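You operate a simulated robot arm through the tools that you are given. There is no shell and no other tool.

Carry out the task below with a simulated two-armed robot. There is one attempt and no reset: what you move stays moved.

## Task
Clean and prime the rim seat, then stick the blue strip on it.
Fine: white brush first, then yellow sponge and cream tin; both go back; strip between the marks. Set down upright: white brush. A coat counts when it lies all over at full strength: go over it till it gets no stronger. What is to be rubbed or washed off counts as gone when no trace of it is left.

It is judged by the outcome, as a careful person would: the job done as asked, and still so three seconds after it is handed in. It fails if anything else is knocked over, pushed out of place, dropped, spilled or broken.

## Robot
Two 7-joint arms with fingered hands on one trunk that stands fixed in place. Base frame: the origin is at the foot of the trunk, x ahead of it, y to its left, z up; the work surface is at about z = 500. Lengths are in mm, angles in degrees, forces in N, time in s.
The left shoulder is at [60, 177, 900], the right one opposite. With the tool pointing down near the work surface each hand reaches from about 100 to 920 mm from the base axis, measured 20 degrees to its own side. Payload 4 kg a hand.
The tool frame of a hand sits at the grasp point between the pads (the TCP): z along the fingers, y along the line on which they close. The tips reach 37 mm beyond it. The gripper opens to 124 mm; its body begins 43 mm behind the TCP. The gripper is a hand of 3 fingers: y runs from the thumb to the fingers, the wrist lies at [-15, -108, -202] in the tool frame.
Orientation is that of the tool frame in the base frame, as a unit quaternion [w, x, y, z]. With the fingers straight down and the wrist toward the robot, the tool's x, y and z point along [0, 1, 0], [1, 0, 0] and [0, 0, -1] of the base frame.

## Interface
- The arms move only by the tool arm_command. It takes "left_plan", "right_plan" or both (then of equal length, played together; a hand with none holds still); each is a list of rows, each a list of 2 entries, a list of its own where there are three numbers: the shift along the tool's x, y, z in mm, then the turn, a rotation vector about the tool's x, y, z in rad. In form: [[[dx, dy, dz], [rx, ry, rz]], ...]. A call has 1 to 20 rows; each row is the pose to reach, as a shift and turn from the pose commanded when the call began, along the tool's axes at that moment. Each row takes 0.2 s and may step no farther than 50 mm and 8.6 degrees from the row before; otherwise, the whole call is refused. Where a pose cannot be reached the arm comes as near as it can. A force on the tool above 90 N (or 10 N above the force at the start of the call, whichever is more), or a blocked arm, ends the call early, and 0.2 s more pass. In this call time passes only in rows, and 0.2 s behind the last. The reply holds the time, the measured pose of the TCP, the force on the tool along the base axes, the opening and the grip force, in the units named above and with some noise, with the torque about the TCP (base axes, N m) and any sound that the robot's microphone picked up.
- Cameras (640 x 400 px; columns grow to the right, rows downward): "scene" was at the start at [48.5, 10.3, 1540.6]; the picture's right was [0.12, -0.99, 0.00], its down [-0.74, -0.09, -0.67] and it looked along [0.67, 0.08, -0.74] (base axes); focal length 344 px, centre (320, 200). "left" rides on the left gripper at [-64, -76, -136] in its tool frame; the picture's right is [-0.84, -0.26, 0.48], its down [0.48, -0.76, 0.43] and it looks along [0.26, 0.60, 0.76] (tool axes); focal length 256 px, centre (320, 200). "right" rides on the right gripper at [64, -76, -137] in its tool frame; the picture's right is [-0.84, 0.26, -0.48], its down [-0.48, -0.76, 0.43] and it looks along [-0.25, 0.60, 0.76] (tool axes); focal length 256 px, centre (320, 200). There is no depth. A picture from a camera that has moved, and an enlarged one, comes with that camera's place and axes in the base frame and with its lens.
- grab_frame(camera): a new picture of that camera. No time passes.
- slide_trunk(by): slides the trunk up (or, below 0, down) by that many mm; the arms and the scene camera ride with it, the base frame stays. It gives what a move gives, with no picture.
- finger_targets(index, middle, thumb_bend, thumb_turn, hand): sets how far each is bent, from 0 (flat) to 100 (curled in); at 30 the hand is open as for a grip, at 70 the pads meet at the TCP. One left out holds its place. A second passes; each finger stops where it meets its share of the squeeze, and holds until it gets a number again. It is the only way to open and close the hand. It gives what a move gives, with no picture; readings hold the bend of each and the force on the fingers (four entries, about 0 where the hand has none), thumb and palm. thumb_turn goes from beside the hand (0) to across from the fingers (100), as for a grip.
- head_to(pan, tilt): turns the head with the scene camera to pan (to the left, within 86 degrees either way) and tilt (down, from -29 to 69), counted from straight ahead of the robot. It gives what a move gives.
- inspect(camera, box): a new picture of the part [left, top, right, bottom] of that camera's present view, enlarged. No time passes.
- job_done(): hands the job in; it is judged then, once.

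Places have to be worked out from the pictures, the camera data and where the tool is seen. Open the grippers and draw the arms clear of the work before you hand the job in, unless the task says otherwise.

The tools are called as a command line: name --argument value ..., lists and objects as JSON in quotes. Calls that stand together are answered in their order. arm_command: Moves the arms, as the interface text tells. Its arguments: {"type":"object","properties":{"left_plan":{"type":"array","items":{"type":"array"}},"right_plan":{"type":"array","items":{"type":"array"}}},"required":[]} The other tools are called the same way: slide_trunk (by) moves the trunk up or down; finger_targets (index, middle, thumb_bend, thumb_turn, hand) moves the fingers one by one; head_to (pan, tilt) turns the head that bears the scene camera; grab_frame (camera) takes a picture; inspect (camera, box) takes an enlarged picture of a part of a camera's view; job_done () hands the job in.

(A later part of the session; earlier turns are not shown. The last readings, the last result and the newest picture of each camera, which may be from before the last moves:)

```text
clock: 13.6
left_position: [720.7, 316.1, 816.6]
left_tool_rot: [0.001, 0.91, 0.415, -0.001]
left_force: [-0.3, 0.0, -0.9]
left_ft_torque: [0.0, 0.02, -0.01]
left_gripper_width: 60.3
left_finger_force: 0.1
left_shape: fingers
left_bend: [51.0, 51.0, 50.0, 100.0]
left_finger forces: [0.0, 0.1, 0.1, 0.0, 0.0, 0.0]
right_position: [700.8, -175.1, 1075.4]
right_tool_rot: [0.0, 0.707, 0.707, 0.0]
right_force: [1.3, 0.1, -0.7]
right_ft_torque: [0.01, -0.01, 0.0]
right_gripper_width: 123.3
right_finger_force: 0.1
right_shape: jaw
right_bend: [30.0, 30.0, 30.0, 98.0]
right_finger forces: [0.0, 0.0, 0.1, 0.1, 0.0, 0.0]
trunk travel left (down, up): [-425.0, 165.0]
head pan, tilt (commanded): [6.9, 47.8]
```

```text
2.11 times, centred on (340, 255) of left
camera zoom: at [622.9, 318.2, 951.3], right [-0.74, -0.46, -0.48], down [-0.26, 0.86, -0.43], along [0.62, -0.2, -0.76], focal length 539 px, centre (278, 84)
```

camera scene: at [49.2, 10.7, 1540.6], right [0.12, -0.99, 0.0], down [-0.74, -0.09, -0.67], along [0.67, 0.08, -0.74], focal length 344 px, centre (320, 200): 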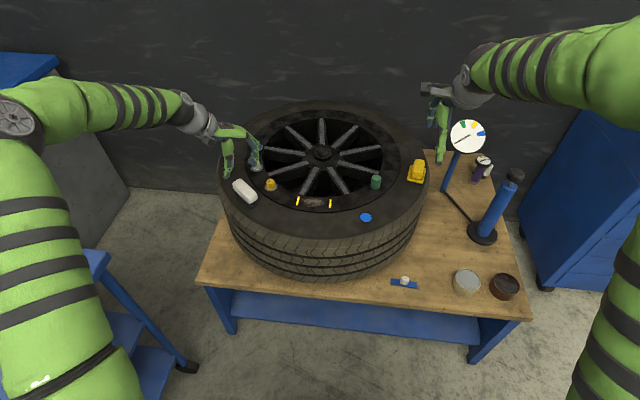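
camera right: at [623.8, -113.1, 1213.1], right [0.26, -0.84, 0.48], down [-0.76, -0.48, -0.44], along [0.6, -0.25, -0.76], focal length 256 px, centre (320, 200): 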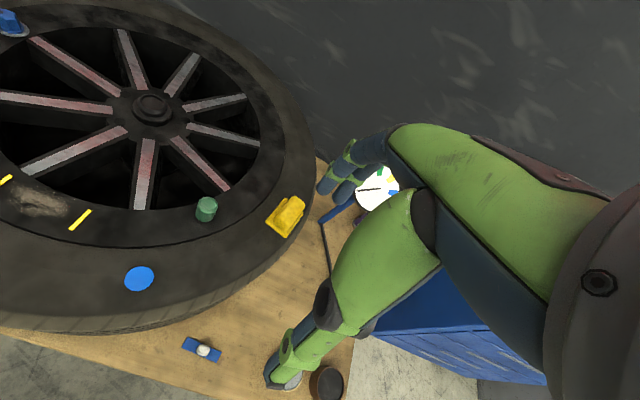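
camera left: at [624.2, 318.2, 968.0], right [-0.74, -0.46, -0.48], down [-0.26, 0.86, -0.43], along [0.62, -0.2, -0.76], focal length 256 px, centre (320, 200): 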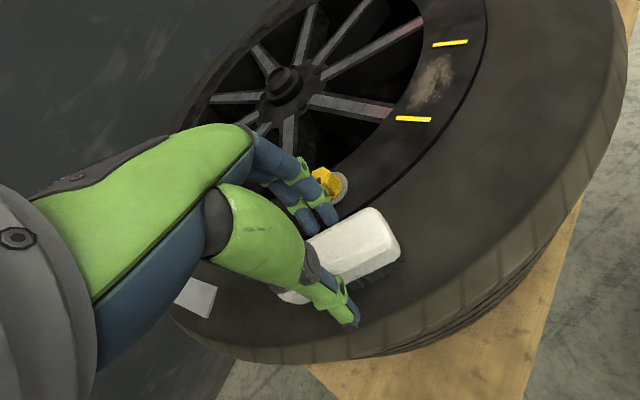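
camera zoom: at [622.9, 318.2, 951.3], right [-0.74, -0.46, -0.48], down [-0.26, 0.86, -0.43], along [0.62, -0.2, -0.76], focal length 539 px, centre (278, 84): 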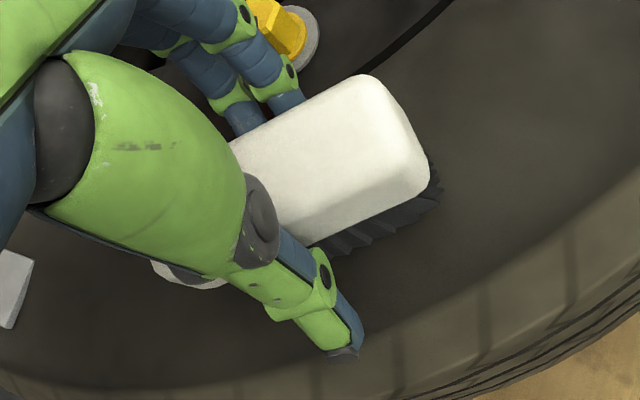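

The brush is upright again near its original place. For the re-grip I raise the TCP to about z=831, shift 8 mm toward the thumb side, and close in small steps so both sides meet it together.

arm_command --left_plan '[[[0, 0, -7], [0, 0, 0]], [[0, -4, -14], [0, 0, 0]], [[0, -8, -14], [0, 0, 0]]]'

finger_targets --hand "left" --index 56 --middle 56 --thumb_bend 56

inspect --camera "scene" --box '[220, 150, 284, 205]'

inspect --camera "left" --box '[260, 160, 420, 350]'

```text
clock: 14.4
left_position: [716.1, 321.6, 829.8]
left_tool_rot: [0.0, 0.91, 0.415, 0.0]
left_force: [0.6, 0.4, -0.5]
left_ft_torque: [0.01, -0.02, -0.03]
left_gripper_width: 60.3
left_finger_force: 0.1
left_shape: fingers
left_bend: [51.0, 51.0, 50.0, 100.0]
left_finger forces: [0.1, 0.0, 0.0, 0.0, 0.0, 0.0]
right_position: [700.2, -176.5, 1078.0]
right_tool_rot: [0.001, 0.706, 0.708, 0.0]
right_force: [-0.3, -0.4, 0.7]
right_ft_torque: [-0.02, -0.05, 0.04]
right_gripper_width: 123.6
right_finger_force: 0.0
right_shape: jaw
right_bend: [30.0, 30.0, 30.0, 98.0]
right_finger forces: [0.1, 0.0, 0.0, 0.0, 0.0, 0.1]
trunk travel left (down, up): [-425.0, 165.0]
head pan, tilt (commanded): [6.9, 47.8]
```

```text
clock: 15.4
left_position: [714.9, 320.2, 830.9]
left_tool_rot: [-0.001, 0.91, 0.415, 0.0]
left_force: [-0.7, -0.4, 0.0]
left_ft_torque: [-0.03, -0.02, 0.0]
left_gripper_width: 44.9
left_finger_force: 0.7
left_shape: fingers
left_bend: [56.0, 56.0, 56.0, 100.0]
left_finger forces: [0.5, 0.4, 0.0, 0.0, 0.5, 0.0]
right_position: [700.8, -176.8, 1076.7]
right_tool_rot: [0.0, 0.707, 0.708, -0.001]
right_force: [0.3, 0.3, -0.4]
right_ft_torque: [-0.04, 0.0, -0.03]
right_gripper_width: 123.4
right_finger_force: 0.0
right_shape: jaw
right_bend: [30.0, 30.0, 30.0, 98.0]
right_finger forces: [0.0, 0.0, 0.0, 0.0, 0.0, 0.0]
trunk travel left (down, up): [-425.0, 165.0]
head pan, tilt (commanded): [6.9, 47.8]
```

```text
7.27 times, centred on (252, 178) of scene
camera zoom: at [48.6, 10.3, 1540.6], right [0.12, -0.99, 0.0], down [-0.74, -0.09, -0.67], along [0.67, 0.08, -0.74], focal length 2503 px, centre (814, 364)
```

zoom: 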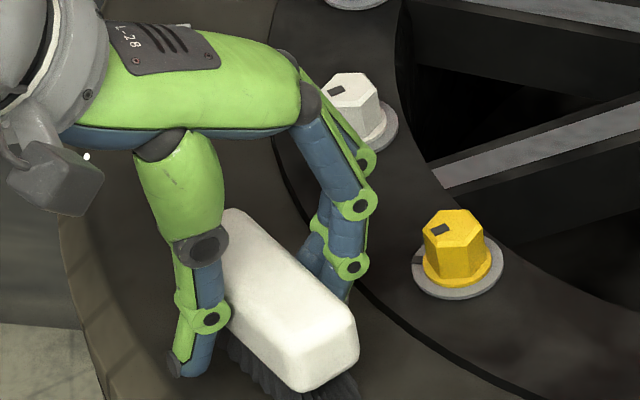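

```text
2.11 times, centred on (340, 255) of left
camera zoom: at [617.1, 323.3, 965.3], right [-0.74, -0.46, -0.48], down [-0.26, 0.86, -0.43], along [0.62, -0.2, -0.76], focal length 539 px, centre (278, 84)
```

zoom: 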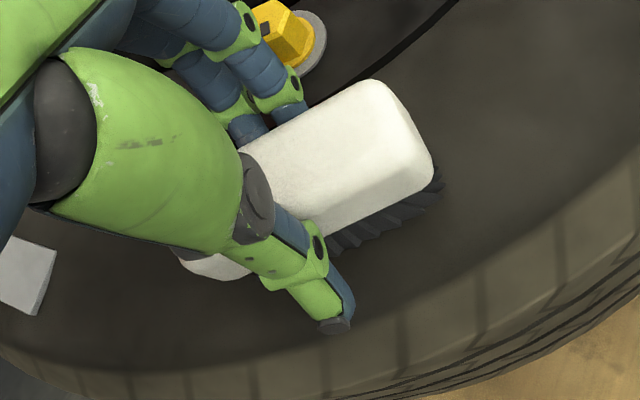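

Both sides touch it gently (about 0.5 N each) with the brush still upright. I now close firmly.

finger_targets --hand "left" --index 70 --middle 70 --thumb_bend 70

inspect --camera "scene" --box '[220, 150, 284, 205]'

inspect --camera "left" --box '[260, 160, 420, 350]'

```text
clock: 16.4
left_position: [715.1, 320.5, 830.1]
left_tool_rot: [0.0, 0.91, 0.415, 0.0]
left_force: [-1.3, -1.2, 0.2]
left_ft_torque: [0.06, -0.01, 0.0]
left_gripper_width: 34.8
left_finger_force: 27.5
left_shape: fingers
left_bend: [60.0, 61.0, 64.0, 100.0]
left_finger forces: [15.2, 12.4, 0.0, 0.1, 27.4, 0.1]
right_position: [699.8, -177.9, 1076.8]
right_tool_rot: [-0.001, 0.707, 0.707, 0.002]
right_force: [0.2, -0.1, -0.1]
right_ft_torque: [0.01, 0.01, 0.01]
right_gripper_width: 123.5
right_finger_force: 0.0
right_shape: jaw
right_bend: [30.0, 30.0, 30.0, 98.0]
right_finger forces: [0.0, 0.1, 0.0, 0.0, 0.1, 0.0]
trunk travel left (down, up): [-425.0, 165.0]
head pan, tilt (commanded): [6.9, 47.8]
```

```text
7.27 times, centred on (252, 178) of scene
camera zoom: at [47.9, 9.9, 1540.7], right [0.12, -0.99, 0.0], down [-0.74, -0.09, -0.67], along [0.67, 0.08, -0.74], focal length 2503 px, centre (814, 364)
```

zoom: 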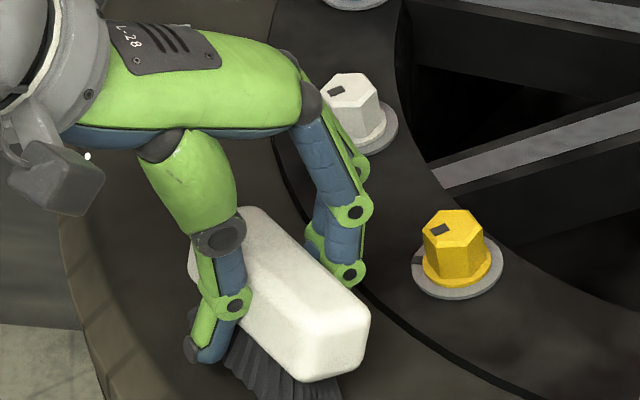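

```text
2.11 times, centred on (340, 255) of left
camera zoom: at [616.6, 322.7, 965.8], right [-0.74, -0.46, -0.48], down [-0.26, 0.86, -0.43], along [0.62, -0.2, -0.76], focal length 539 px, centre (278, 84)
```

zoom: 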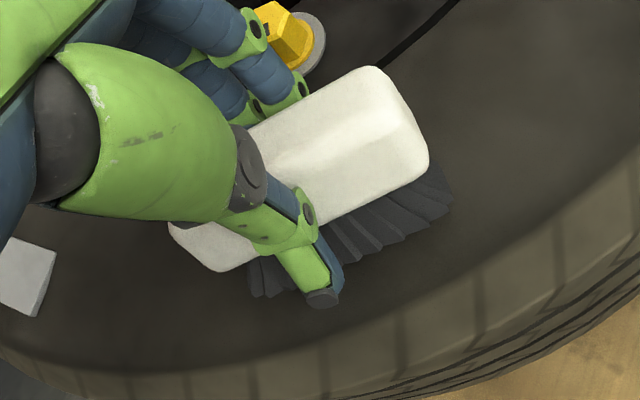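

It is now held higher but still rolled somewhat. I lift it and measure the roll precisely; a hand tilt can compensate since the bristles now reach well beyond the fingertips.

arm_command --left_plan '[[[0, 0, -10], [0, 0, 0]], [[0, 0, -40], [0, 0, 0]], [[0, 0, -80], [0, 0, 0]], [[0, 0, -110], [0, 0, 0]]]'

inspect --camera "scene" --box '[220, 130, 284, 185]'

inspect --camera "left" --box '[280, 160, 400, 320]'

```text
clock: 17.4
left_position: [714.6, 320.5, 941.3]
left_tool_rot: [0.0, 0.91, 0.415, 0.001]
left_force: [-0.5, 0.4, -1.3]
left_ft_torque: [0.02, 0.01, 0.01]
left_gripper_width: 34.8
left_finger_force: 27.4
left_shape: fingers
left_bend: [60.0, 61.0, 64.0, 100.0]
left_finger forces: [15.0, 12.5, 0.0, 0.1, 27.2, 0.1]
right_position: [699.8, -176.7, 1076.2]
right_tool_rot: [0.0, 0.707, 0.707, 0.0]
right_force: [-0.8, 0.6, 0.4]
right_ft_torque: [0.01, 0.0, 0.02]
right_gripper_width: 123.7
right_finger_force: 0.0
right_shape: jaw
right_bend: [30.0, 30.0, 30.0, 98.0]
right_finger forces: [0.1, 0.0, 0.0, 0.1, 0.0, 0.0]
trunk travel left (down, up): [-425.0, 165.0]
head pan, tilt (commanded): [6.9, 47.8]
```

```text
7.27 times, centred on (252, 158) of scene
camera zoom: at [48.4, 10.2, 1540.6], right [0.12, -0.99, 0.0], down [-0.74, -0.09, -0.67], along [0.67, 0.08, -0.74], focal length 2503 px, centre (814, 509)
```

zoom: 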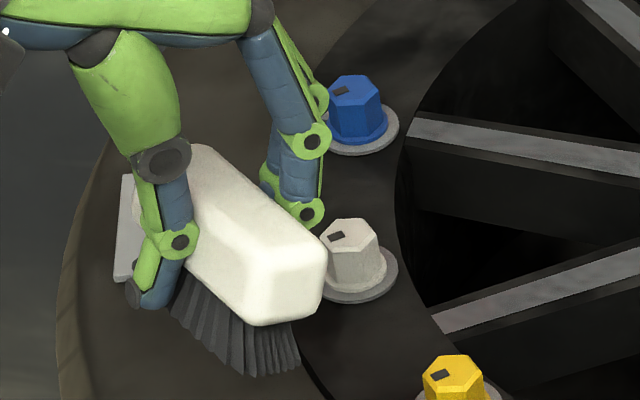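

```text
2.50 times, centred on (340, 240) of left
camera zoom: at [616.1, 323.2, 1075.9], right [-0.74, -0.46, -0.48], down [-0.26, 0.86, -0.43], along [0.62, -0.2, -0.76], focal length 640 px, centre (270, 100)
```

zoom: 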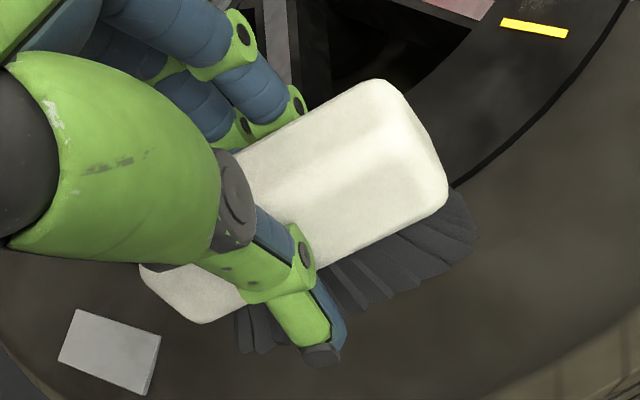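

I zoom closer on the brush end to read its roll.

inspect --camera "scene" --box '[234, 145, 266, 170]'

inspect --camera "left" --box '[320, 180, 370, 220]'

inspect --camera "scene" --box '[280, 185, 350, 220]'

```text
16.00 times, centred on (250, 158) of scene
camera zoom: at [48.4, 10.2, 1540.6], right [0.12, -0.99, 0.0], down [-0.74, -0.09, -0.67], along [0.67, 0.08, -0.74], focal length 5507 px, centre (1440, 880)
```

zoom: 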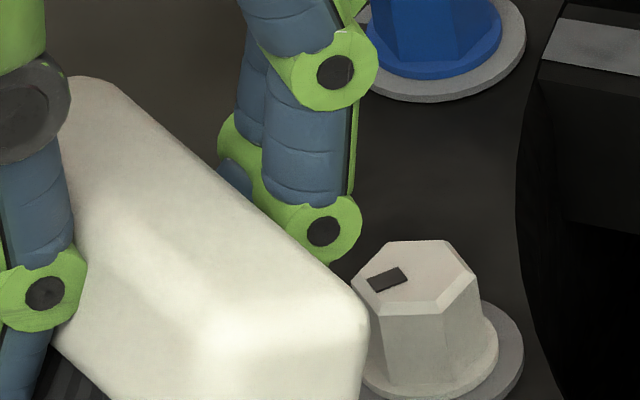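

```text
10.00 times, centred on (345, 200) of left
camera zoom: at [616.1, 323.2, 1075.9], right [-0.74, -0.46, -0.48], down [-0.26, 0.86, -0.43], along [0.62, -0.2, -0.76], focal length 2560 px, centre (70, 200)
```

zoom: 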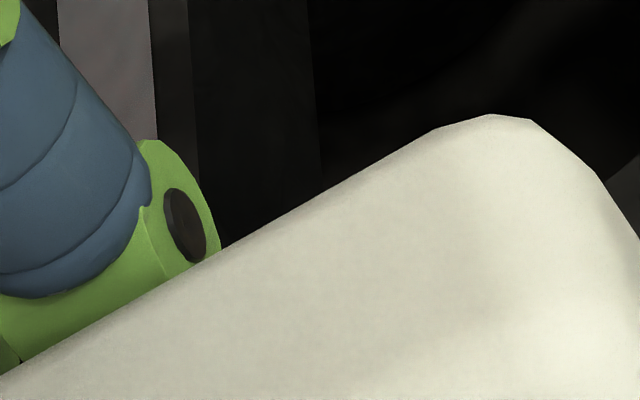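

```text
9.14 times, centred on (315, 202) of scene
camera zoom: at [48.4, 10.2, 1540.6], right [0.12, -0.99, 0.0], down [-0.74, -0.09, -0.67], along [0.67, 0.08, -0.74], focal length 3147 px, centre (366, 177)
```

zoom: 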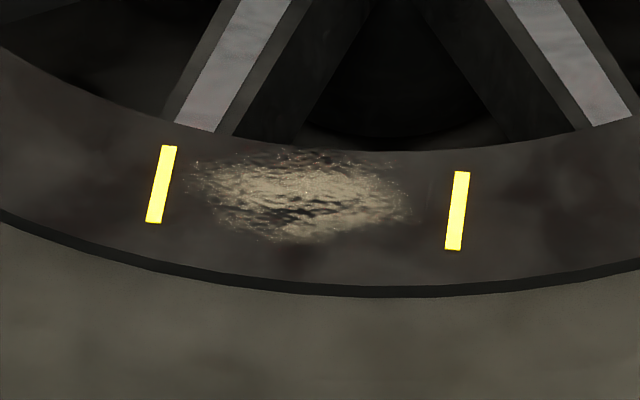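

The brush hangs firmly. I carry it over the dirty patch (centre about (733,115), extents x 712–754, y 78–152), turning the hand back to the natural yaw so the brush lies along the rim.

arm_command --left_plan '[[[-24, 24, 5], [0, 0, -0.1193]], [[-48, 49, 10], [0, 0, -0.2386]], [[-73, 73, 15], [0, 0, -0.3579]], [[-97, 98, 20], [0, 0, -0.4772]], [[-121, 122, 25], [0, 0, -0.5965]], [[-145, 146, 30], [0, 0, -0.7156]]]'

grab_frame --camera "scene"

inspect --camera "scene" --box '[270, 150, 360, 220]'

inspect --camera "right" --box '[0, 130, 160, 250]'

```text
clock: 18.8
left_position: [731.5, 113.2, 911.3]
left_tool_rot: [0.0, 0.705, 0.709, 0.0]
left_force: [0.3, 1.1, -1.4]
left_ft_torque: [0.03, 0.0, -0.01]
left_gripper_width: 34.6
left_finger_force: 26.9
left_shape: fingers
left_bend: [60.0, 61.0, 64.0, 100.0]
left_finger forces: [14.9, 12.3, 0.0, 0.0, 26.9, 0.0]
right_position: [700.1, -177.9, 1076.8]
right_tool_rot: [-0.001, 0.707, 0.707, 0.0]
right_force: [-0.1, 0.1, 0.7]
right_ft_torque: [-0.01, 0.01, 0.01]
right_gripper_width: 123.9
right_finger_force: 0.0
right_shape: jaw
right_bend: [30.0, 30.0, 30.0, 98.0]
right_finger forces: [0.1, 0.0, 0.0, 0.0, 0.1, 0.0]
trunk travel left (down, up): [-425.0, 165.0]
head pan, tilt (commanded): [6.9, 47.8]
```

```text
taken
camera scene: at [48.6, 9.2, 1540.6], right [0.12, -0.99, 0.0], down [-0.74, -0.09, -0.67], along [0.67, 0.08, -0.74], focal length 344 px, centre (320, 200)
```

scene: 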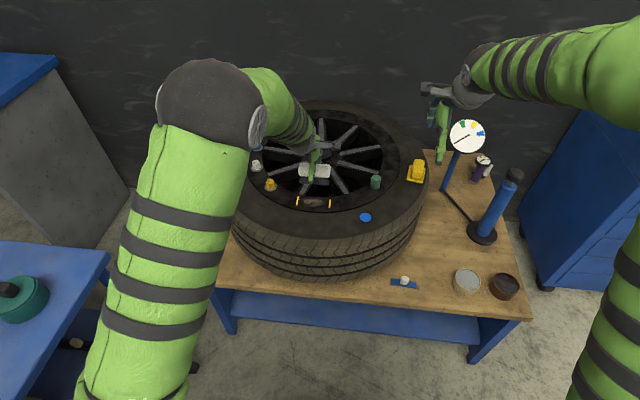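

```text
5.71 times, centred on (315, 185) of scene
camera zoom: at [48.6, 9.2, 1540.6], right [0.12, -0.99, 0.0], down [-0.74, -0.09, -0.67], along [0.67, 0.08, -0.74], focal length 1967 px, centre (349, 286)
```

zoom: 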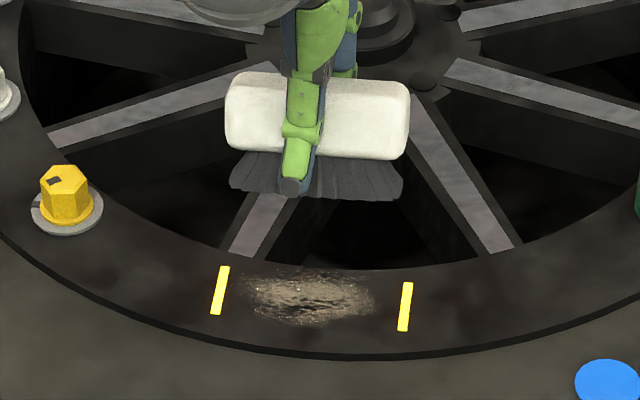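

```text
3.33 times, centred on (80, 190) of right
camera zoom: at [624.1, -113.8, 1213.0], right [0.26, -0.84, 0.48], down [-0.76, -0.48, -0.44], along [0.6, -0.25, -0.76], focal length 853 px, centre (1120, 233)
```

zoom: 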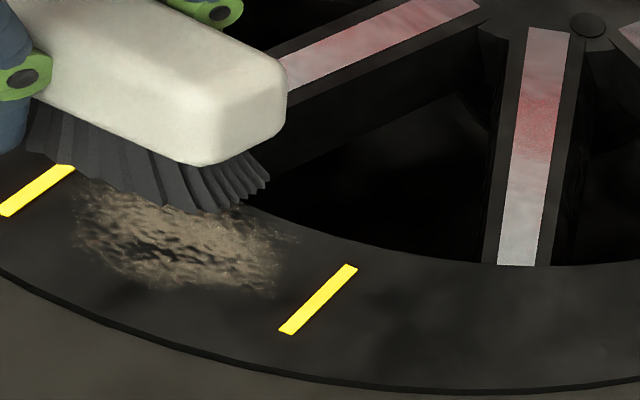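

The right camera shows the brush end: rolled about 20°, bristles leaning toward the robot side. I tilt the hand about 16° to level the bristles and lower to roughly 15 mm above the seat.

arm_command --left_plan '[[[2, -1, 10], [-0.14, 0, 0]], [[4, -2, 20], [-0.28, 0, 0]], [[6, -4, 40], [-0.28, 0, 0]], [[6, -4, 60], [-0.28, 0, 0]], [[6, -4, 80], [-0.28, 0, 0]]]'

inspect --camera "scene" --box '[270, 160, 360, 230]'

inspect --camera "right" --box '[0, 130, 160, 250]'

grab_frame --camera "left"

```text
clock: 20.0
left_position: [727.8, 121.4, 828.3]
left_tool_rot: [0.099, 0.7, 0.701, 0.099]
left_force: [0.1, 0.1, -1.0]
left_ft_torque: [0.05, -0.01, -0.04]
left_gripper_width: 34.4
left_finger_force: 27.6
left_shape: fingers
left_bend: [60.0, 61.0, 64.0, 100.0]
left_finger forces: [14.7, 12.3, 0.1, 0.0, 26.9, 0.0]
right_position: [701.7, -177.6, 1078.0]
right_tool_rot: [0.0, 0.707, 0.707, 0.0]
right_force: [0.1, -0.2, -0.4]
right_ft_torque: [-0.03, 0.0, 0.0]
right_gripper_width: 123.4
right_finger_force: 0.0
right_shape: jaw
right_bend: [30.0, 30.0, 30.0, 98.0]
right_finger forces: [0.0, 0.0, 0.0, 0.0, 0.0, 0.0]
trunk travel left (down, up): [-425.0, 165.0]
head pan, tilt (commanded): [6.9, 47.8]
```

```text
5.71 times, centred on (315, 195) of scene
camera zoom: at [48.9, 10.3, 1540.6], right [0.12, -0.99, 0.0], down [-0.74, -0.09, -0.67], along [0.67, 0.08, -0.74], focal length 1967 px, centre (349, 229)
```

zoom: 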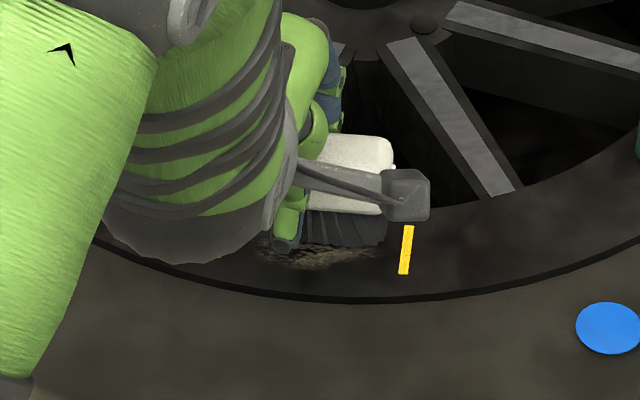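

```text
3.33 times, centred on (80, 190) of right
camera zoom: at [624.3, -112.8, 1212.9], right [0.26, -0.84, 0.48], down [-0.76, -0.48, -0.43], along [0.6, -0.25, -0.76], focal length 853 px, centre (1120, 233)
```

zoom: 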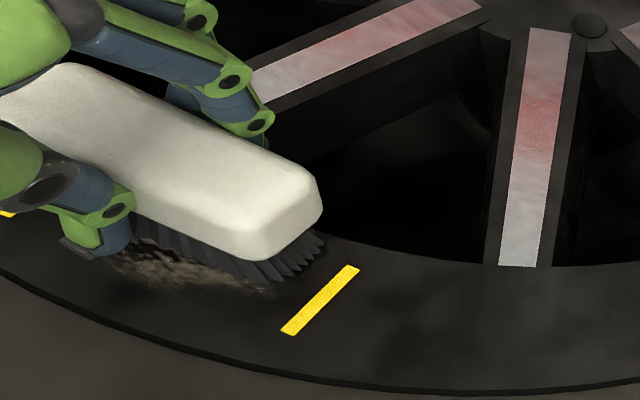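

```text
taken
camera left: at [617.3, 58.2, 938.2], right [-0.11, -0.84, -0.53], down [-0.61, 0.48, -0.63], along [0.78, 0.26, -0.57], focal length 256 px, centre (320, 200)
```

left: 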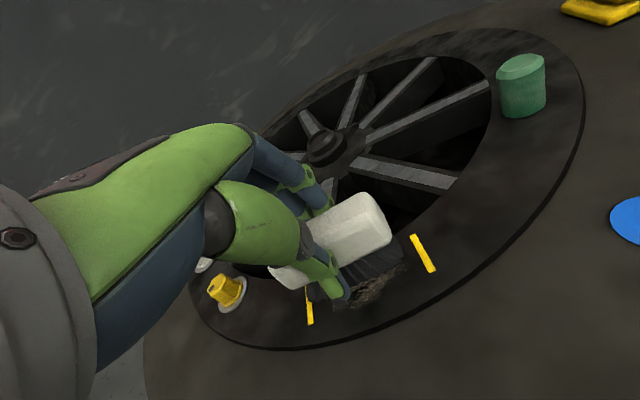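

The brush now looks level, hovering just above the patch. I lower it in small base-vertical steps until the force shows contact.

arm_command --left_plan '[[[0, -1.1, 3.8], [0, 0, 0]], [[0, -2.2, 7.7], [0, 0, 0]]]'

arm_command --left_plan '[[[0, -0.8, 2.9], [0, 0, 0]]]'

inspect --camera "right" --box '[0, 130, 160, 250]'

```text
clock: 20.6
left_position: [726.7, 119.6, 822.7]
left_tool_rot: [0.099, 0.7, 0.701, 0.099]
left_force: [0.9, -1.8, 2.3]
left_ft_torque: [0.0, -0.01, -0.01]
left_gripper_width: 34.1
left_finger_force: 27.8
left_shape: fingers
left_bend: [60.0, 61.0, 64.0, 100.0]
left_finger forces: [14.8, 12.5, 0.0, 0.1, 27.8, 0.0]
right_position: [700.5, -176.2, 1076.6]
right_tool_rot: [0.0, 0.707, 0.707, 0.001]
right_force: [0.6, 0.4, 0.5]
right_ft_torque: [-0.01, 0.05, -0.01]
right_gripper_width: 123.5
right_finger_force: 0.1
right_shape: jaw
right_bend: [30.0, 30.0, 30.0, 98.0]
right_finger forces: [0.0, 0.1, 0.0, 0.0, 0.1, 0.0]
trunk travel left (down, up): [-425.0, 165.0]
head pan, tilt (commanded): [6.9, 47.8]
```

```text
clock: 21.0
left_position: [727.6, 119.9, 819.8]
left_tool_rot: [0.099, 0.7, 0.7, 0.099]
left_force: [-0.3, -1.1, 2.9]
left_ft_torque: [-0.07, -0.09, -0.03]
left_gripper_width: 34.5
left_finger_force: 27.6
left_shape: fingers
left_bend: [60.0, 61.0, 64.0, 100.0]
left_finger forces: [14.8, 12.5, 0.0, 0.0, 27.7, 0.1]
right_position: [700.8, -176.8, 1077.4]
right_tool_rot: [-0.001, 0.707, 0.707, 0.001]
right_force: [0.1, -0.1, 0.3]
right_ft_torque: [-0.01, 0.01, 0.04]
right_gripper_width: 123.4
right_finger_force: 0.0
right_shape: jaw
right_bend: [30.0, 30.0, 30.0, 98.0]
right_finger forces: [0.0, 0.0, 0.0, 0.0, 0.1, 0.1]
trunk travel left (down, up): [-425.0, 165.0]
head pan, tilt (commanded): [6.9, 47.8]
```

```text
3.33 times, centred on (80, 190) of right
camera zoom: at [623.7, -113.1, 1213.2], right [0.26, -0.84, 0.48], down [-0.76, -0.48, -0.44], along [0.6, -0.25, -0.76], focal length 853 px, centre (1120, 233)
```

zoom: 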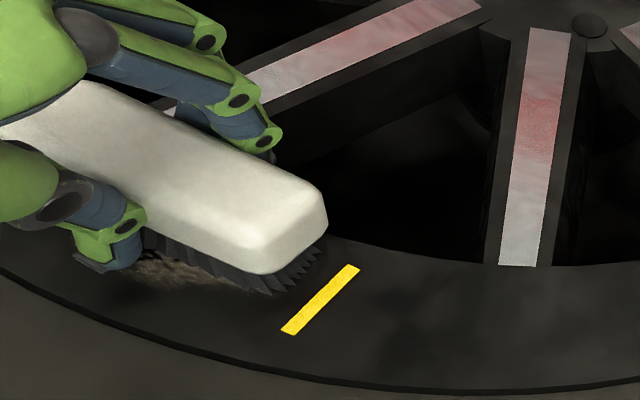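

Contact at about 3 N. I lower 2 mm more and make back-and-forth strokes along the rim (tool x), then check the effect.

arm_command --left_plan '[[[0, -0.5, 1.9], [0, 0, 0]], [[8, -0.5, 1.9], [0, 0, 0]], [[18, -0.5, 1.9], [0, 0, 0]], [[8, -0.5, 1.9], [0, 0, 0]], [[-4, -0.5, 1.9], [0, 0, 0]], [[-14, -0.5, 1.9], [0, 0, 0]], [[-20, -0.5, 1.9], [0, 0, 0]], [[-10, -0.5, 1.9], [0, 0, 0]], [[2, -0.5, 1.9], [0, 0, 0]], [[14, -0.5, 1.9], [0, 0, 0]], [[20, -0.5, 1.9], [0, 0, 0]], [[8, -0.5, 1.9], [0, 0, 0]], [[0, -0.5, 1.9], [0, 0, 0]]]'

inspect --camera "right" --box '[0, 130, 160, 250]'

grab_frame --camera "left"

```text
clock: 23.8
left_position: [727.3, 119.2, 816.5]
left_tool_rot: [0.098, 0.7, 0.7, 0.098]
left_force: [1.5, 2.1, 1.8]
left_ft_torque: [0.04, -0.07, 0.02]
left_gripper_width: 33.7
left_finger_force: 25.8
left_shape: fingers
left_bend: [60.0, 61.0, 64.0, 100.0]
left_finger forces: [14.5, 11.2, 0.0, 0.0, 25.9, 0.0]
right_position: [700.3, -177.2, 1078.4]
right_tool_rot: [0.0, 0.707, 0.707, -0.001]
right_force: [-0.1, 0.0, -0.6]
right_ft_torque: [-0.01, 0.01, 0.03]
right_gripper_width: 123.5
right_finger_force: 0.2
right_shape: jaw
right_bend: [30.0, 30.0, 30.0, 98.0]
right_finger forces: [0.0, 0.0, 0.0, 0.0, 0.1, 0.0]
trunk travel left (down, up): [-425.0, 165.0]
head pan, tilt (commanded): [6.9, 47.8]
```

```text
3.33 times, centred on (80, 190) of right
camera zoom: at [623.4, -113.5, 1213.4], right [0.26, -0.84, 0.48], down [-0.76, -0.48, -0.44], along [0.6, -0.25, -0.76], focal length 853 px, centre (1120, 233)
```

zoom: 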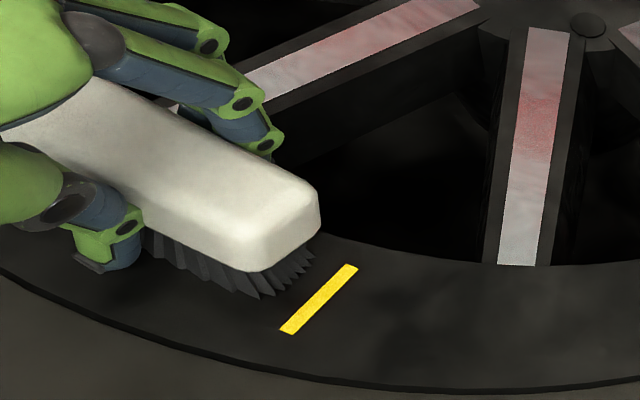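

```text
taken
camera left: at [617.1, 57.2, 925.5], right [-0.11, -0.84, -0.53], down [-0.61, 0.48, -0.63], along [0.78, 0.25, -0.57], focal length 256 px, centre (320, 200)
```

left: 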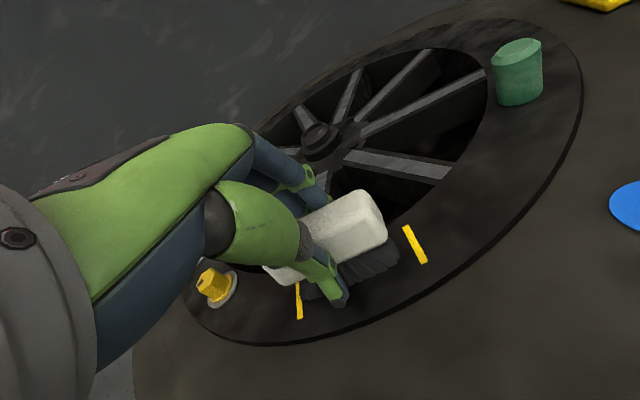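

The dirt on the near side is already gone. I repeat strokes with the brush shifted ±10 mm across the rim so that the whole patch is brushed.

arm_command --left_plan '[[[0, -4, -1], [0, 0, 0]], [[0, -8.7, -2.3], [0, 0, 0]], [[12, -8.7, -2.3], [0, 0, 0]], [[22, -8.7, -2.3], [0, 0, 0]], [[10, -8.7, -2.3], [0, 0, 0]], [[-4, -8.7, -2.3], [0, 0, 0]], [[-16, -8.7, -2.3], [0, 0, 0]], [[-24, -8.7, -2.3], [0, 0, 0]], [[-12, -4, -1], [0, 0, 0]], [[0, 0, 0], [0, 0, 0]], [[14, 5, 1.4], [0, 0, 0]], [[22, 9.6, 2.8], [0, 0, 0]], [[8, 9.6, 2.8], [0, 0, 0]], [[-6, 9.6, 2.8], [0, 0, 0]], [[-18, 9.6, 2.8], [0, 0, 0]], [[-24, 9.6, 2.8], [0, 0, 0]], [[-10, 9.6, 2.8], [0, 0, 0]], [[4, 9.6, 2.8], [0, 0, 0]], [[16, 5, 1.4], [0, 0, 0]], [[0, 0, 0], [0, 0, 0]]]'

inspect --camera "right" --box '[0, 130, 160, 250]'

```text
clock: 28.0
left_position: [725.5, 121.5, 818.0]
left_tool_rot: [0.099, 0.699, 0.701, 0.1]
left_force: [0.7, 3.3, 3.7]
left_ft_torque: [-0.05, -0.12, 0.09]
left_gripper_width: 35.1
left_finger_force: 27.8
left_shape: fingers
left_bend: [60.0, 62.0, 63.0, 100.0]
left_finger forces: [15.2, 13.0, 0.0, 0.1, 27.8, 0.1]
right_position: [701.4, -177.0, 1077.7]
right_tool_rot: [-0.001, 0.707, 0.707, 0.001]
right_force: [0.5, -0.5, -0.1]
right_ft_torque: [-0.01, -0.01, -0.01]
right_gripper_width: 123.5
right_finger_force: 0.1
right_shape: jaw
right_bend: [30.0, 30.0, 30.0, 98.0]
right_finger forces: [0.0, 0.0, 0.1, 0.0, 0.0, 0.0]
trunk travel left (down, up): [-425.0, 165.0]
head pan, tilt (commanded): [6.9, 47.8]
```

```text
3.33 times, centred on (80, 190) of right
camera zoom: at [623.8, -112.7, 1213.2], right [0.26, -0.84, 0.48], down [-0.76, -0.48, -0.44], along [0.6, -0.25, -0.76], focal length 853 px, centre (1120, 233)
```

zoom: 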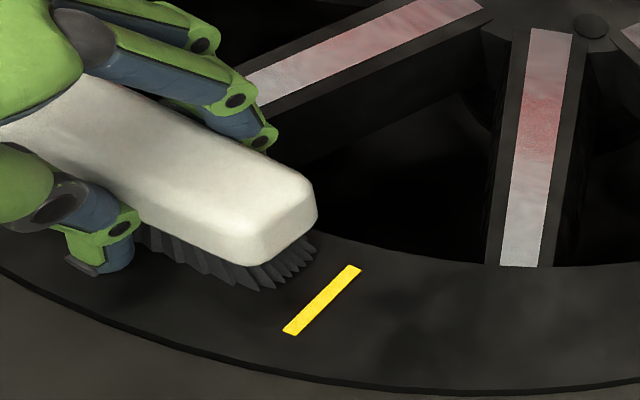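

Near side looks clean. I lift the brush up 90 mm and slightly to the left to look at the patch from the scene and right cameras.

arm_command --left_plan '[[[0, -5, 19], [0, 0, 0]], [[0, 5, -19], [0, 0, 0]], [[20, 12, -42], [0, 0, 0]], [[50, 19, -68], [0, 0, 0]], [[80, 25, -87], [0, 0, 0]], [[115, 25, -87], [0, 0, 0]]]'

inspect --camera "scene" --box '[280, 180, 350, 220]'

inspect --camera "right" --box '[0, 150, 112, 240]'

```text
clock: 29.4
left_position: [725.4, 237.8, 905.6]
left_tool_rot: [0.099, 0.7, 0.7, 0.099]
left_force: [-0.1, -0.4, -1.8]
left_ft_torque: [-0.03, 0.0, 0.04]
left_gripper_width: 34.6
left_finger_force: 27.3
left_shape: fingers
left_bend: [59.0, 62.0, 64.0, 100.0]
left_finger forces: [15.7, 11.9, 0.0, 0.0, 27.4, 0.0]
right_position: [700.9, -176.3, 1077.2]
right_tool_rot: [0.0, 0.706, 0.708, -0.001]
right_force: [0.8, 0.0, -0.2]
right_ft_torque: [-0.01, 0.02, -0.05]
right_gripper_width: 123.7
right_finger_force: 0.1
right_shape: jaw
right_bend: [30.0, 30.0, 30.0, 98.0]
right_finger forces: [0.1, 0.1, 0.0, 0.1, 0.0, 0.0]
trunk travel left (down, up): [-425.0, 165.0]
head pan, tilt (commanded): [6.9, 47.8]
```

```text
9.14 times, centred on (315, 200) of scene
camera zoom: at [48.5, 10.9, 1540.6], right [0.12, -0.99, 0.0], down [-0.74, -0.09, -0.67], along [0.67, 0.08, -0.74], focal length 3147 px, centre (366, 200)
```

zoom: 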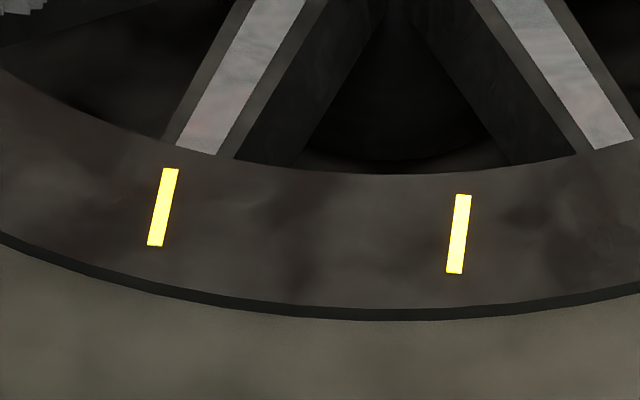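

```text
4.44 times, centred on (56, 195) of right
camera zoom: at [623.9, -112.3, 1213.1], right [0.26, -0.84, 0.48], down [-0.76, -0.48, -0.43], along [0.6, -0.25, -0.76], focal length 1138 px, centre (1493, 222)
```

zoom: 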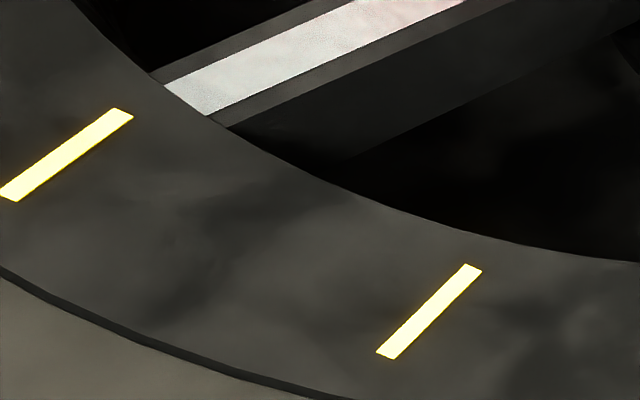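

By mistake the first row pressed down for 0.2 s, but no force stop happened and the brush is still held. The patch looks clean; I zoom in further for traces and check the brush in the hand.

inspect --camera "scene" --box '[297, 192, 333, 214]'

inspect --camera "right" --box '[5, 170, 85, 220]'

inspect --camera "left" --box '[260, 160, 420, 350]'

grab_frame --camera "scene"

```text
16.00 times, centred on (315, 203) of scene
camera zoom: at [48.5, 10.9, 1540.6], right [0.12, -0.99, 0.0], down [-0.74, -0.09, -0.67], along [0.67, 0.08, -0.74], focal length 5507 px, centre (400, 152)
```

zoom: 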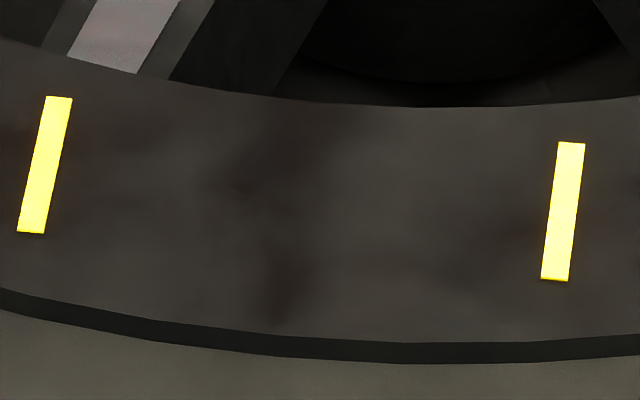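

```text
8.00 times, centred on (45, 195) of right
camera zoom: at [623.9, -112.3, 1213.1], right [0.26, -0.84, 0.48], down [-0.76, -0.48, -0.43], along [0.6, -0.25, -0.76], focal length 2048 px, centre (2520, 240)
```

zoom: 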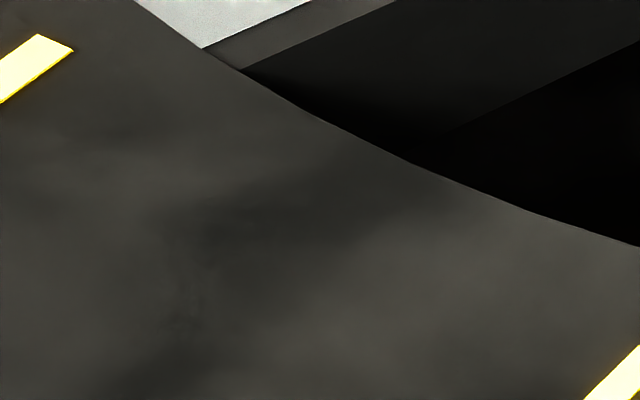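

```text
2.11 times, centred on (340, 255) of left
camera zoom: at [616.5, 175.1, 1015.7], right [-0.11, -0.84, -0.53], down [-0.61, 0.48, -0.63], along [0.78, 0.25, -0.57], focal length 539 px, centre (278, 84)
```

zoom: 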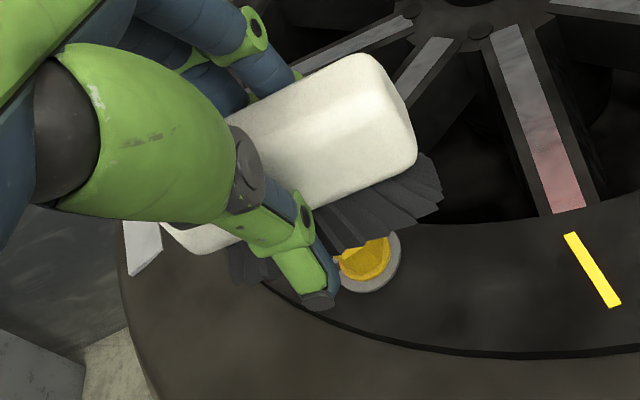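

```text
taken
camera scene: at [48.5, 10.9, 1540.6], right [0.12, -0.99, 0.0], down [-0.74, -0.09, -0.67], along [0.67, 0.08, -0.74], focal length 344 px, centre (320, 200)
```

scene: 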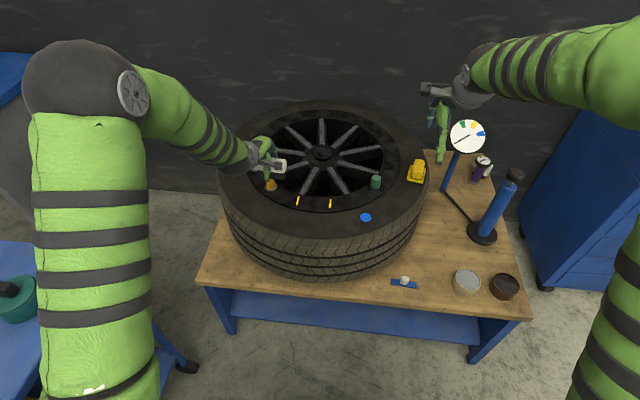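

No trace of dirt is visible. To be safe I make one more full set of strokes with the brush before putting it back (lateral move first, then down).

arm_command --left_plan '[[[-40, 0, 0], [0, 0, 0]], [[-80, 0, 0], [0, 0, 0]], [[-115, 0, 0], [0, 0, 0]], [[-115, -10, 35], [0, 0, 0]], [[-115, -20, 68], [0, 0, 0]], [[-115, -24, 83], [0, 0, 0]], [[-115, -25, 86], [0, 0, 0]]]'

arm_command --left_plan '[[[12, 0, 0], [0, 0, 0]], [[22, 0, 0], [0, 0, 0]], [[10, 0, 0], [0, 0, 0]], [[-4, 0, 0], [0, 0, 0]], [[-16, 0, 0], [0, 0, 0]], [[-24, 0, 0], [0, 0, 0]], [[-16, -6, -1.7], [0, 0, 0]], [[-4, -10.6, -3], [0, 0, 0]], [[10, -10.6, -3], [0, 0, 0]], [[22, -10.6, -3], [0, 0, 0]], [[10, -10.6, -3], [0, 0, 0]], [[-6, -10.6, -3], [0, 0, 0]], [[-20, -5, -1.4], [0, 0, 0]], [[-24, 4, 1.2], [0, 0, 0]], [[-14, 12, 3.4], [0, 0, 0]], [[0, 12, 3.4], [0, 0, 0]], [[14, 12, 3.4], [0, 0, 0]], [[22, 12, 3.4], [0, 0, 0]], [[8, 12, 3.4], [0, 0, 0]], [[-8, 12, 3.4], [0, 0, 0]]]'

inspect --camera "right" --box '[0, 130, 160, 250]'

```text
clock: 31.0
left_position: [728.1, 121.5, 818.4]
left_tool_rot: [0.099, 0.7, 0.7, 0.099]
left_force: [-0.9, 1.7, 1.7]
left_ft_torque: [-0.08, -0.02, 0.04]
left_gripper_width: 34.7
left_finger_force: 28.1
left_shape: fingers
left_bend: [59.0, 62.0, 64.0, 100.0]
left_finger forces: [15.3, 12.2, 0.0, 0.0, 27.8, 0.2]
right_position: [700.7, -176.0, 1077.8]
right_tool_rot: [0.0, 0.707, 0.708, 0.0]
right_force: [0.1, -0.7, 0.0]
right_ft_torque: [0.01, 0.01, 0.01]
right_gripper_width: 123.4
right_finger_force: 0.0
right_shape: jaw
right_bend: [30.0, 30.0, 30.0, 98.0]
right_finger forces: [0.1, 0.0, 0.0, 0.1, 0.0, 0.1]
trunk travel left (down, up): [-425.0, 165.0]
head pan, tilt (commanded): [6.9, 47.8]
```

```text
clock: 35.2
left_position: [739.5, 114.3, 818.8]
left_tool_rot: [0.099, 0.699, 0.701, 0.098]
left_force: [-0.3, 0.4, 0.3]
left_ft_torque: [0.0, 0.0, -0.02]
left_gripper_width: 34.6
left_finger_force: 28.6
left_shape: fingers
left_bend: [59.0, 62.0, 64.0, 100.0]
left_finger forces: [16.0, 13.1, 0.0, 0.1, 28.5, 0.1]
right_position: [700.7, -176.3, 1078.1]
right_tool_rot: [0.0, 0.707, 0.707, 0.001]
right_force: [0.2, 0.4, 0.4]
right_ft_torque: [0.0, 0.04, -0.01]
right_gripper_width: 123.6
right_finger_force: 0.0
right_shape: jaw
right_bend: [30.0, 30.0, 30.0, 98.0]
right_finger forces: [0.1, 0.1, 0.0, 0.0, 0.1, 0.0]
trunk travel left (down, up): [-425.0, 165.0]
head pan, tilt (commanded): [6.9, 47.8]
```

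```text
3.33 times, centred on (80, 190) of right
camera zoom: at [624.0, -112.9, 1213.1], right [0.26, -0.84, 0.48], down [-0.76, -0.48, -0.44], along [0.6, -0.25, -0.76], focal length 853 px, centre (1120, 233)
```

zoom: 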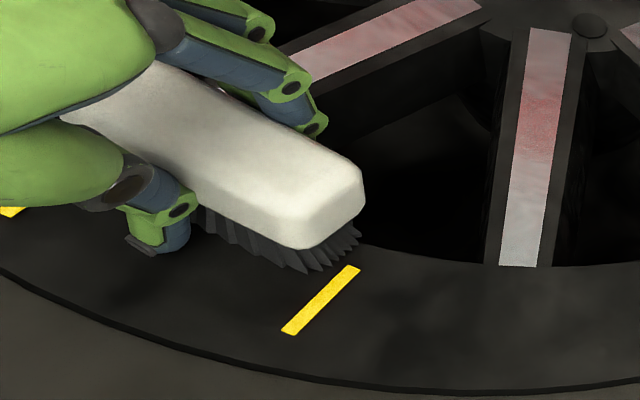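

Brushing is finished. I lift and carry the brush back over its original spot, turning the hand about the vertical by -41° again.

arm_command --left_plan '[[[0, 12, -43], [0, 0, 0]], [[0, 25.1, -87.5], [0, 0, 0]], [[35, 22.3, -88.3], [0, -0.0329, 0.1146]], [[70, 19.5, -89.1], [0, -0.0658, 0.2292]], [[105, 16.6, -90], [0, -0.0988, 0.3439]], [[140, 13.8, -90.8], [0, -0.1317, 0.4585]], [[175, 10.9, -91.6], [0, -0.1646, 0.5731]], [[209.4, 8.1, -92.4], [0, -0.1975, 0.6877]]]'

inspect --camera "scene" --box '[205, 115, 295, 215]'

grab_frame --camera "left"

inspect --camera "scene" --box '[297, 192, 333, 214]'

```text
clock: 37.0
left_position: [720.9, 324.7, 911.1]
left_tool_rot: [0.129, 0.902, 0.409, 0.057]
left_force: [0.5, 0.8, -0.7]
left_ft_torque: [0.05, -0.01, -0.04]
left_gripper_width: 34.2
left_finger_force: 27.0
left_shape: fingers
left_bend: [60.0, 62.0, 64.0, 100.0]
left_finger forces: [15.2, 12.4, 0.1, 0.1, 26.6, 0.1]
right_position: [699.7, -173.7, 1077.9]
right_tool_rot: [0.001, 0.707, 0.708, 0.0]
right_force: [-0.2, 1.4, -0.1]
right_ft_torque: [-0.06, 0.0, -0.04]
right_gripper_width: 123.6
right_finger_force: 0.1
right_shape: jaw
right_bend: [30.0, 30.0, 30.0, 98.0]
right_finger forces: [0.0, 0.0, 0.0, 0.1, 0.0, 0.1]
trunk travel left (down, up): [-425.0, 165.0]
head pan, tilt (commanded): [6.9, 47.8]
```

```text
4.00 times, centred on (250, 165) of scene
camera zoom: at [47.7, 14.3, 1540.7], right [0.12, -0.99, 0.0], down [-0.74, -0.09, -0.67], along [0.67, 0.08, -0.74], focal length 1377 px, centre (600, 340)
```

zoom: 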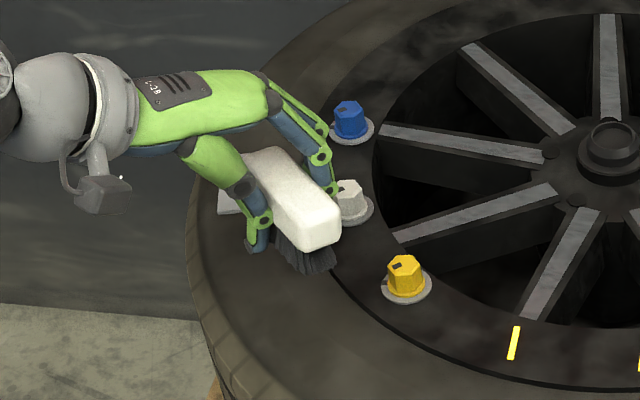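

```text
taken
camera left: at [596.3, 350.4, 1019.0], right [-0.64, -0.56, -0.53], down [-0.14, 0.76, -0.63], along [0.76, -0.33, -0.56], focal length 256 px, centre (320, 200)
```

left: 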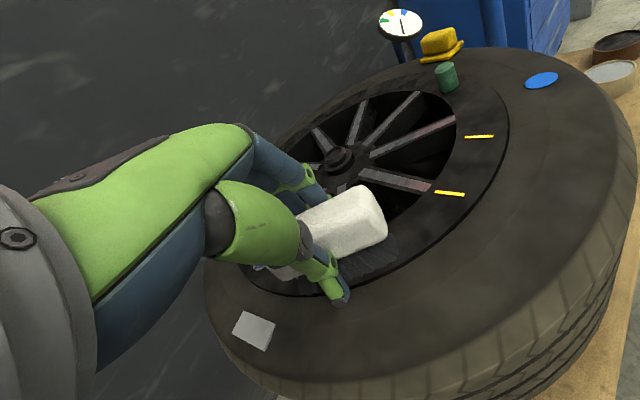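

```text
16.00 times, centred on (315, 203) of scene
camera zoom: at [47.7, 14.3, 1540.7], right [0.12, -0.99, 0.0], down [-0.74, -0.09, -0.67], along [0.67, 0.08, -0.74], focal length 5507 px, centre (400, 152)
```

zoom: 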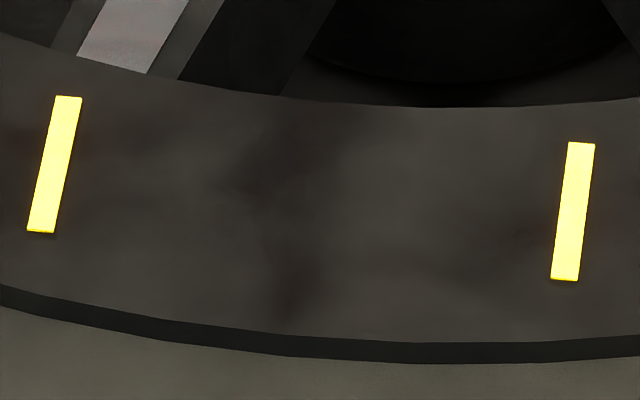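

The seat is clean and the brush is over its spot. I lower to about 10 mm above contact and compare with the original position.

arm_command --left_plan '[[[0, -9.7, 33.6], [0, 0, 0]], [[0, -17.9, 62.5], [0, 0, 0]], [[0, -22.1, 76.9], [0, 0, 0]]]'

inspect --camera "scene" --box '[220, 165, 284, 205]'

grab_frame --camera "left"

```text
clock: 37.8
left_position: [721.3, 322.9, 830.2]
left_tool_rot: [0.127, 0.901, 0.41, 0.058]
left_force: [-0.3, 0.3, -1.2]
left_ft_torque: [-0.02, 0.02, 0.01]
left_gripper_width: 34.1
left_finger_force: 27.0
left_shape: fingers
left_bend: [60.0, 62.0, 64.0, 100.0]
left_finger forces: [15.1, 12.4, 0.0, 0.1, 26.6, 0.1]
right_position: [701.4, -175.9, 1077.1]
right_tool_rot: [0.0, 0.707, 0.707, 0.0]
right_force: [-0.5, -0.7, -0.1]
right_ft_torque: [0.01, 0.01, 0.01]
right_gripper_width: 123.7
right_finger_force: 0.0
right_shape: jaw
right_bend: [30.0, 30.0, 30.0, 98.0]
right_finger forces: [0.0, 0.0, 0.0, 0.0, 0.1, 0.0]
trunk travel left (down, up): [-425.0, 165.0]
head pan, tilt (commanded): [6.9, 47.8]
```

```text
10.00 times, centred on (252, 185) of scene
camera zoom: at [48.7, 10.4, 1540.6], right [0.12, -0.99, 0.0], down [-0.74, -0.09, -0.67], along [0.67, 0.08, -0.74], focal length 3442 px, centre (1000, 350)
```

zoom: 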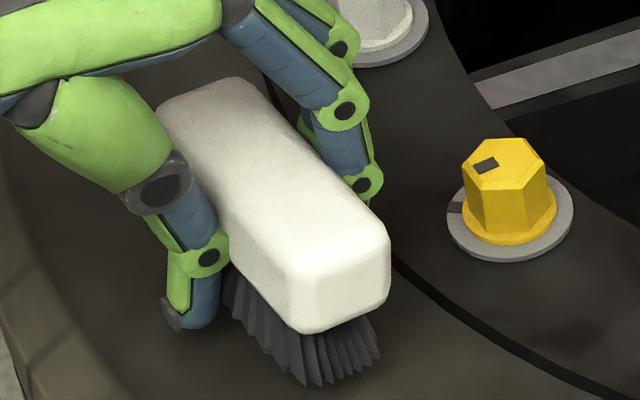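

```text
taken
camera left: at [596.4, 347.9, 938.5], right [-0.63, -0.56, -0.53], down [-0.14, 0.76, -0.63], along [0.76, -0.32, -0.57], focal length 256 px, centre (320, 200)
```

left: 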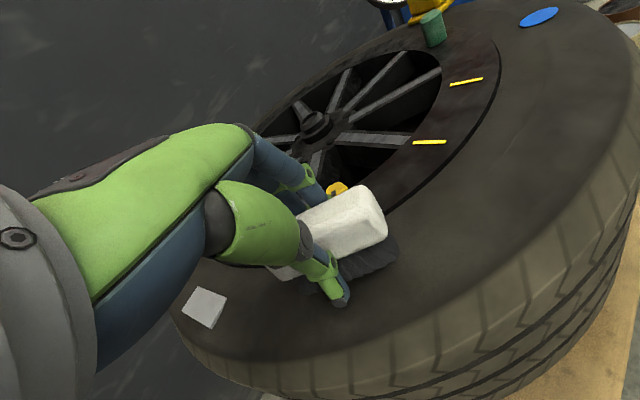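

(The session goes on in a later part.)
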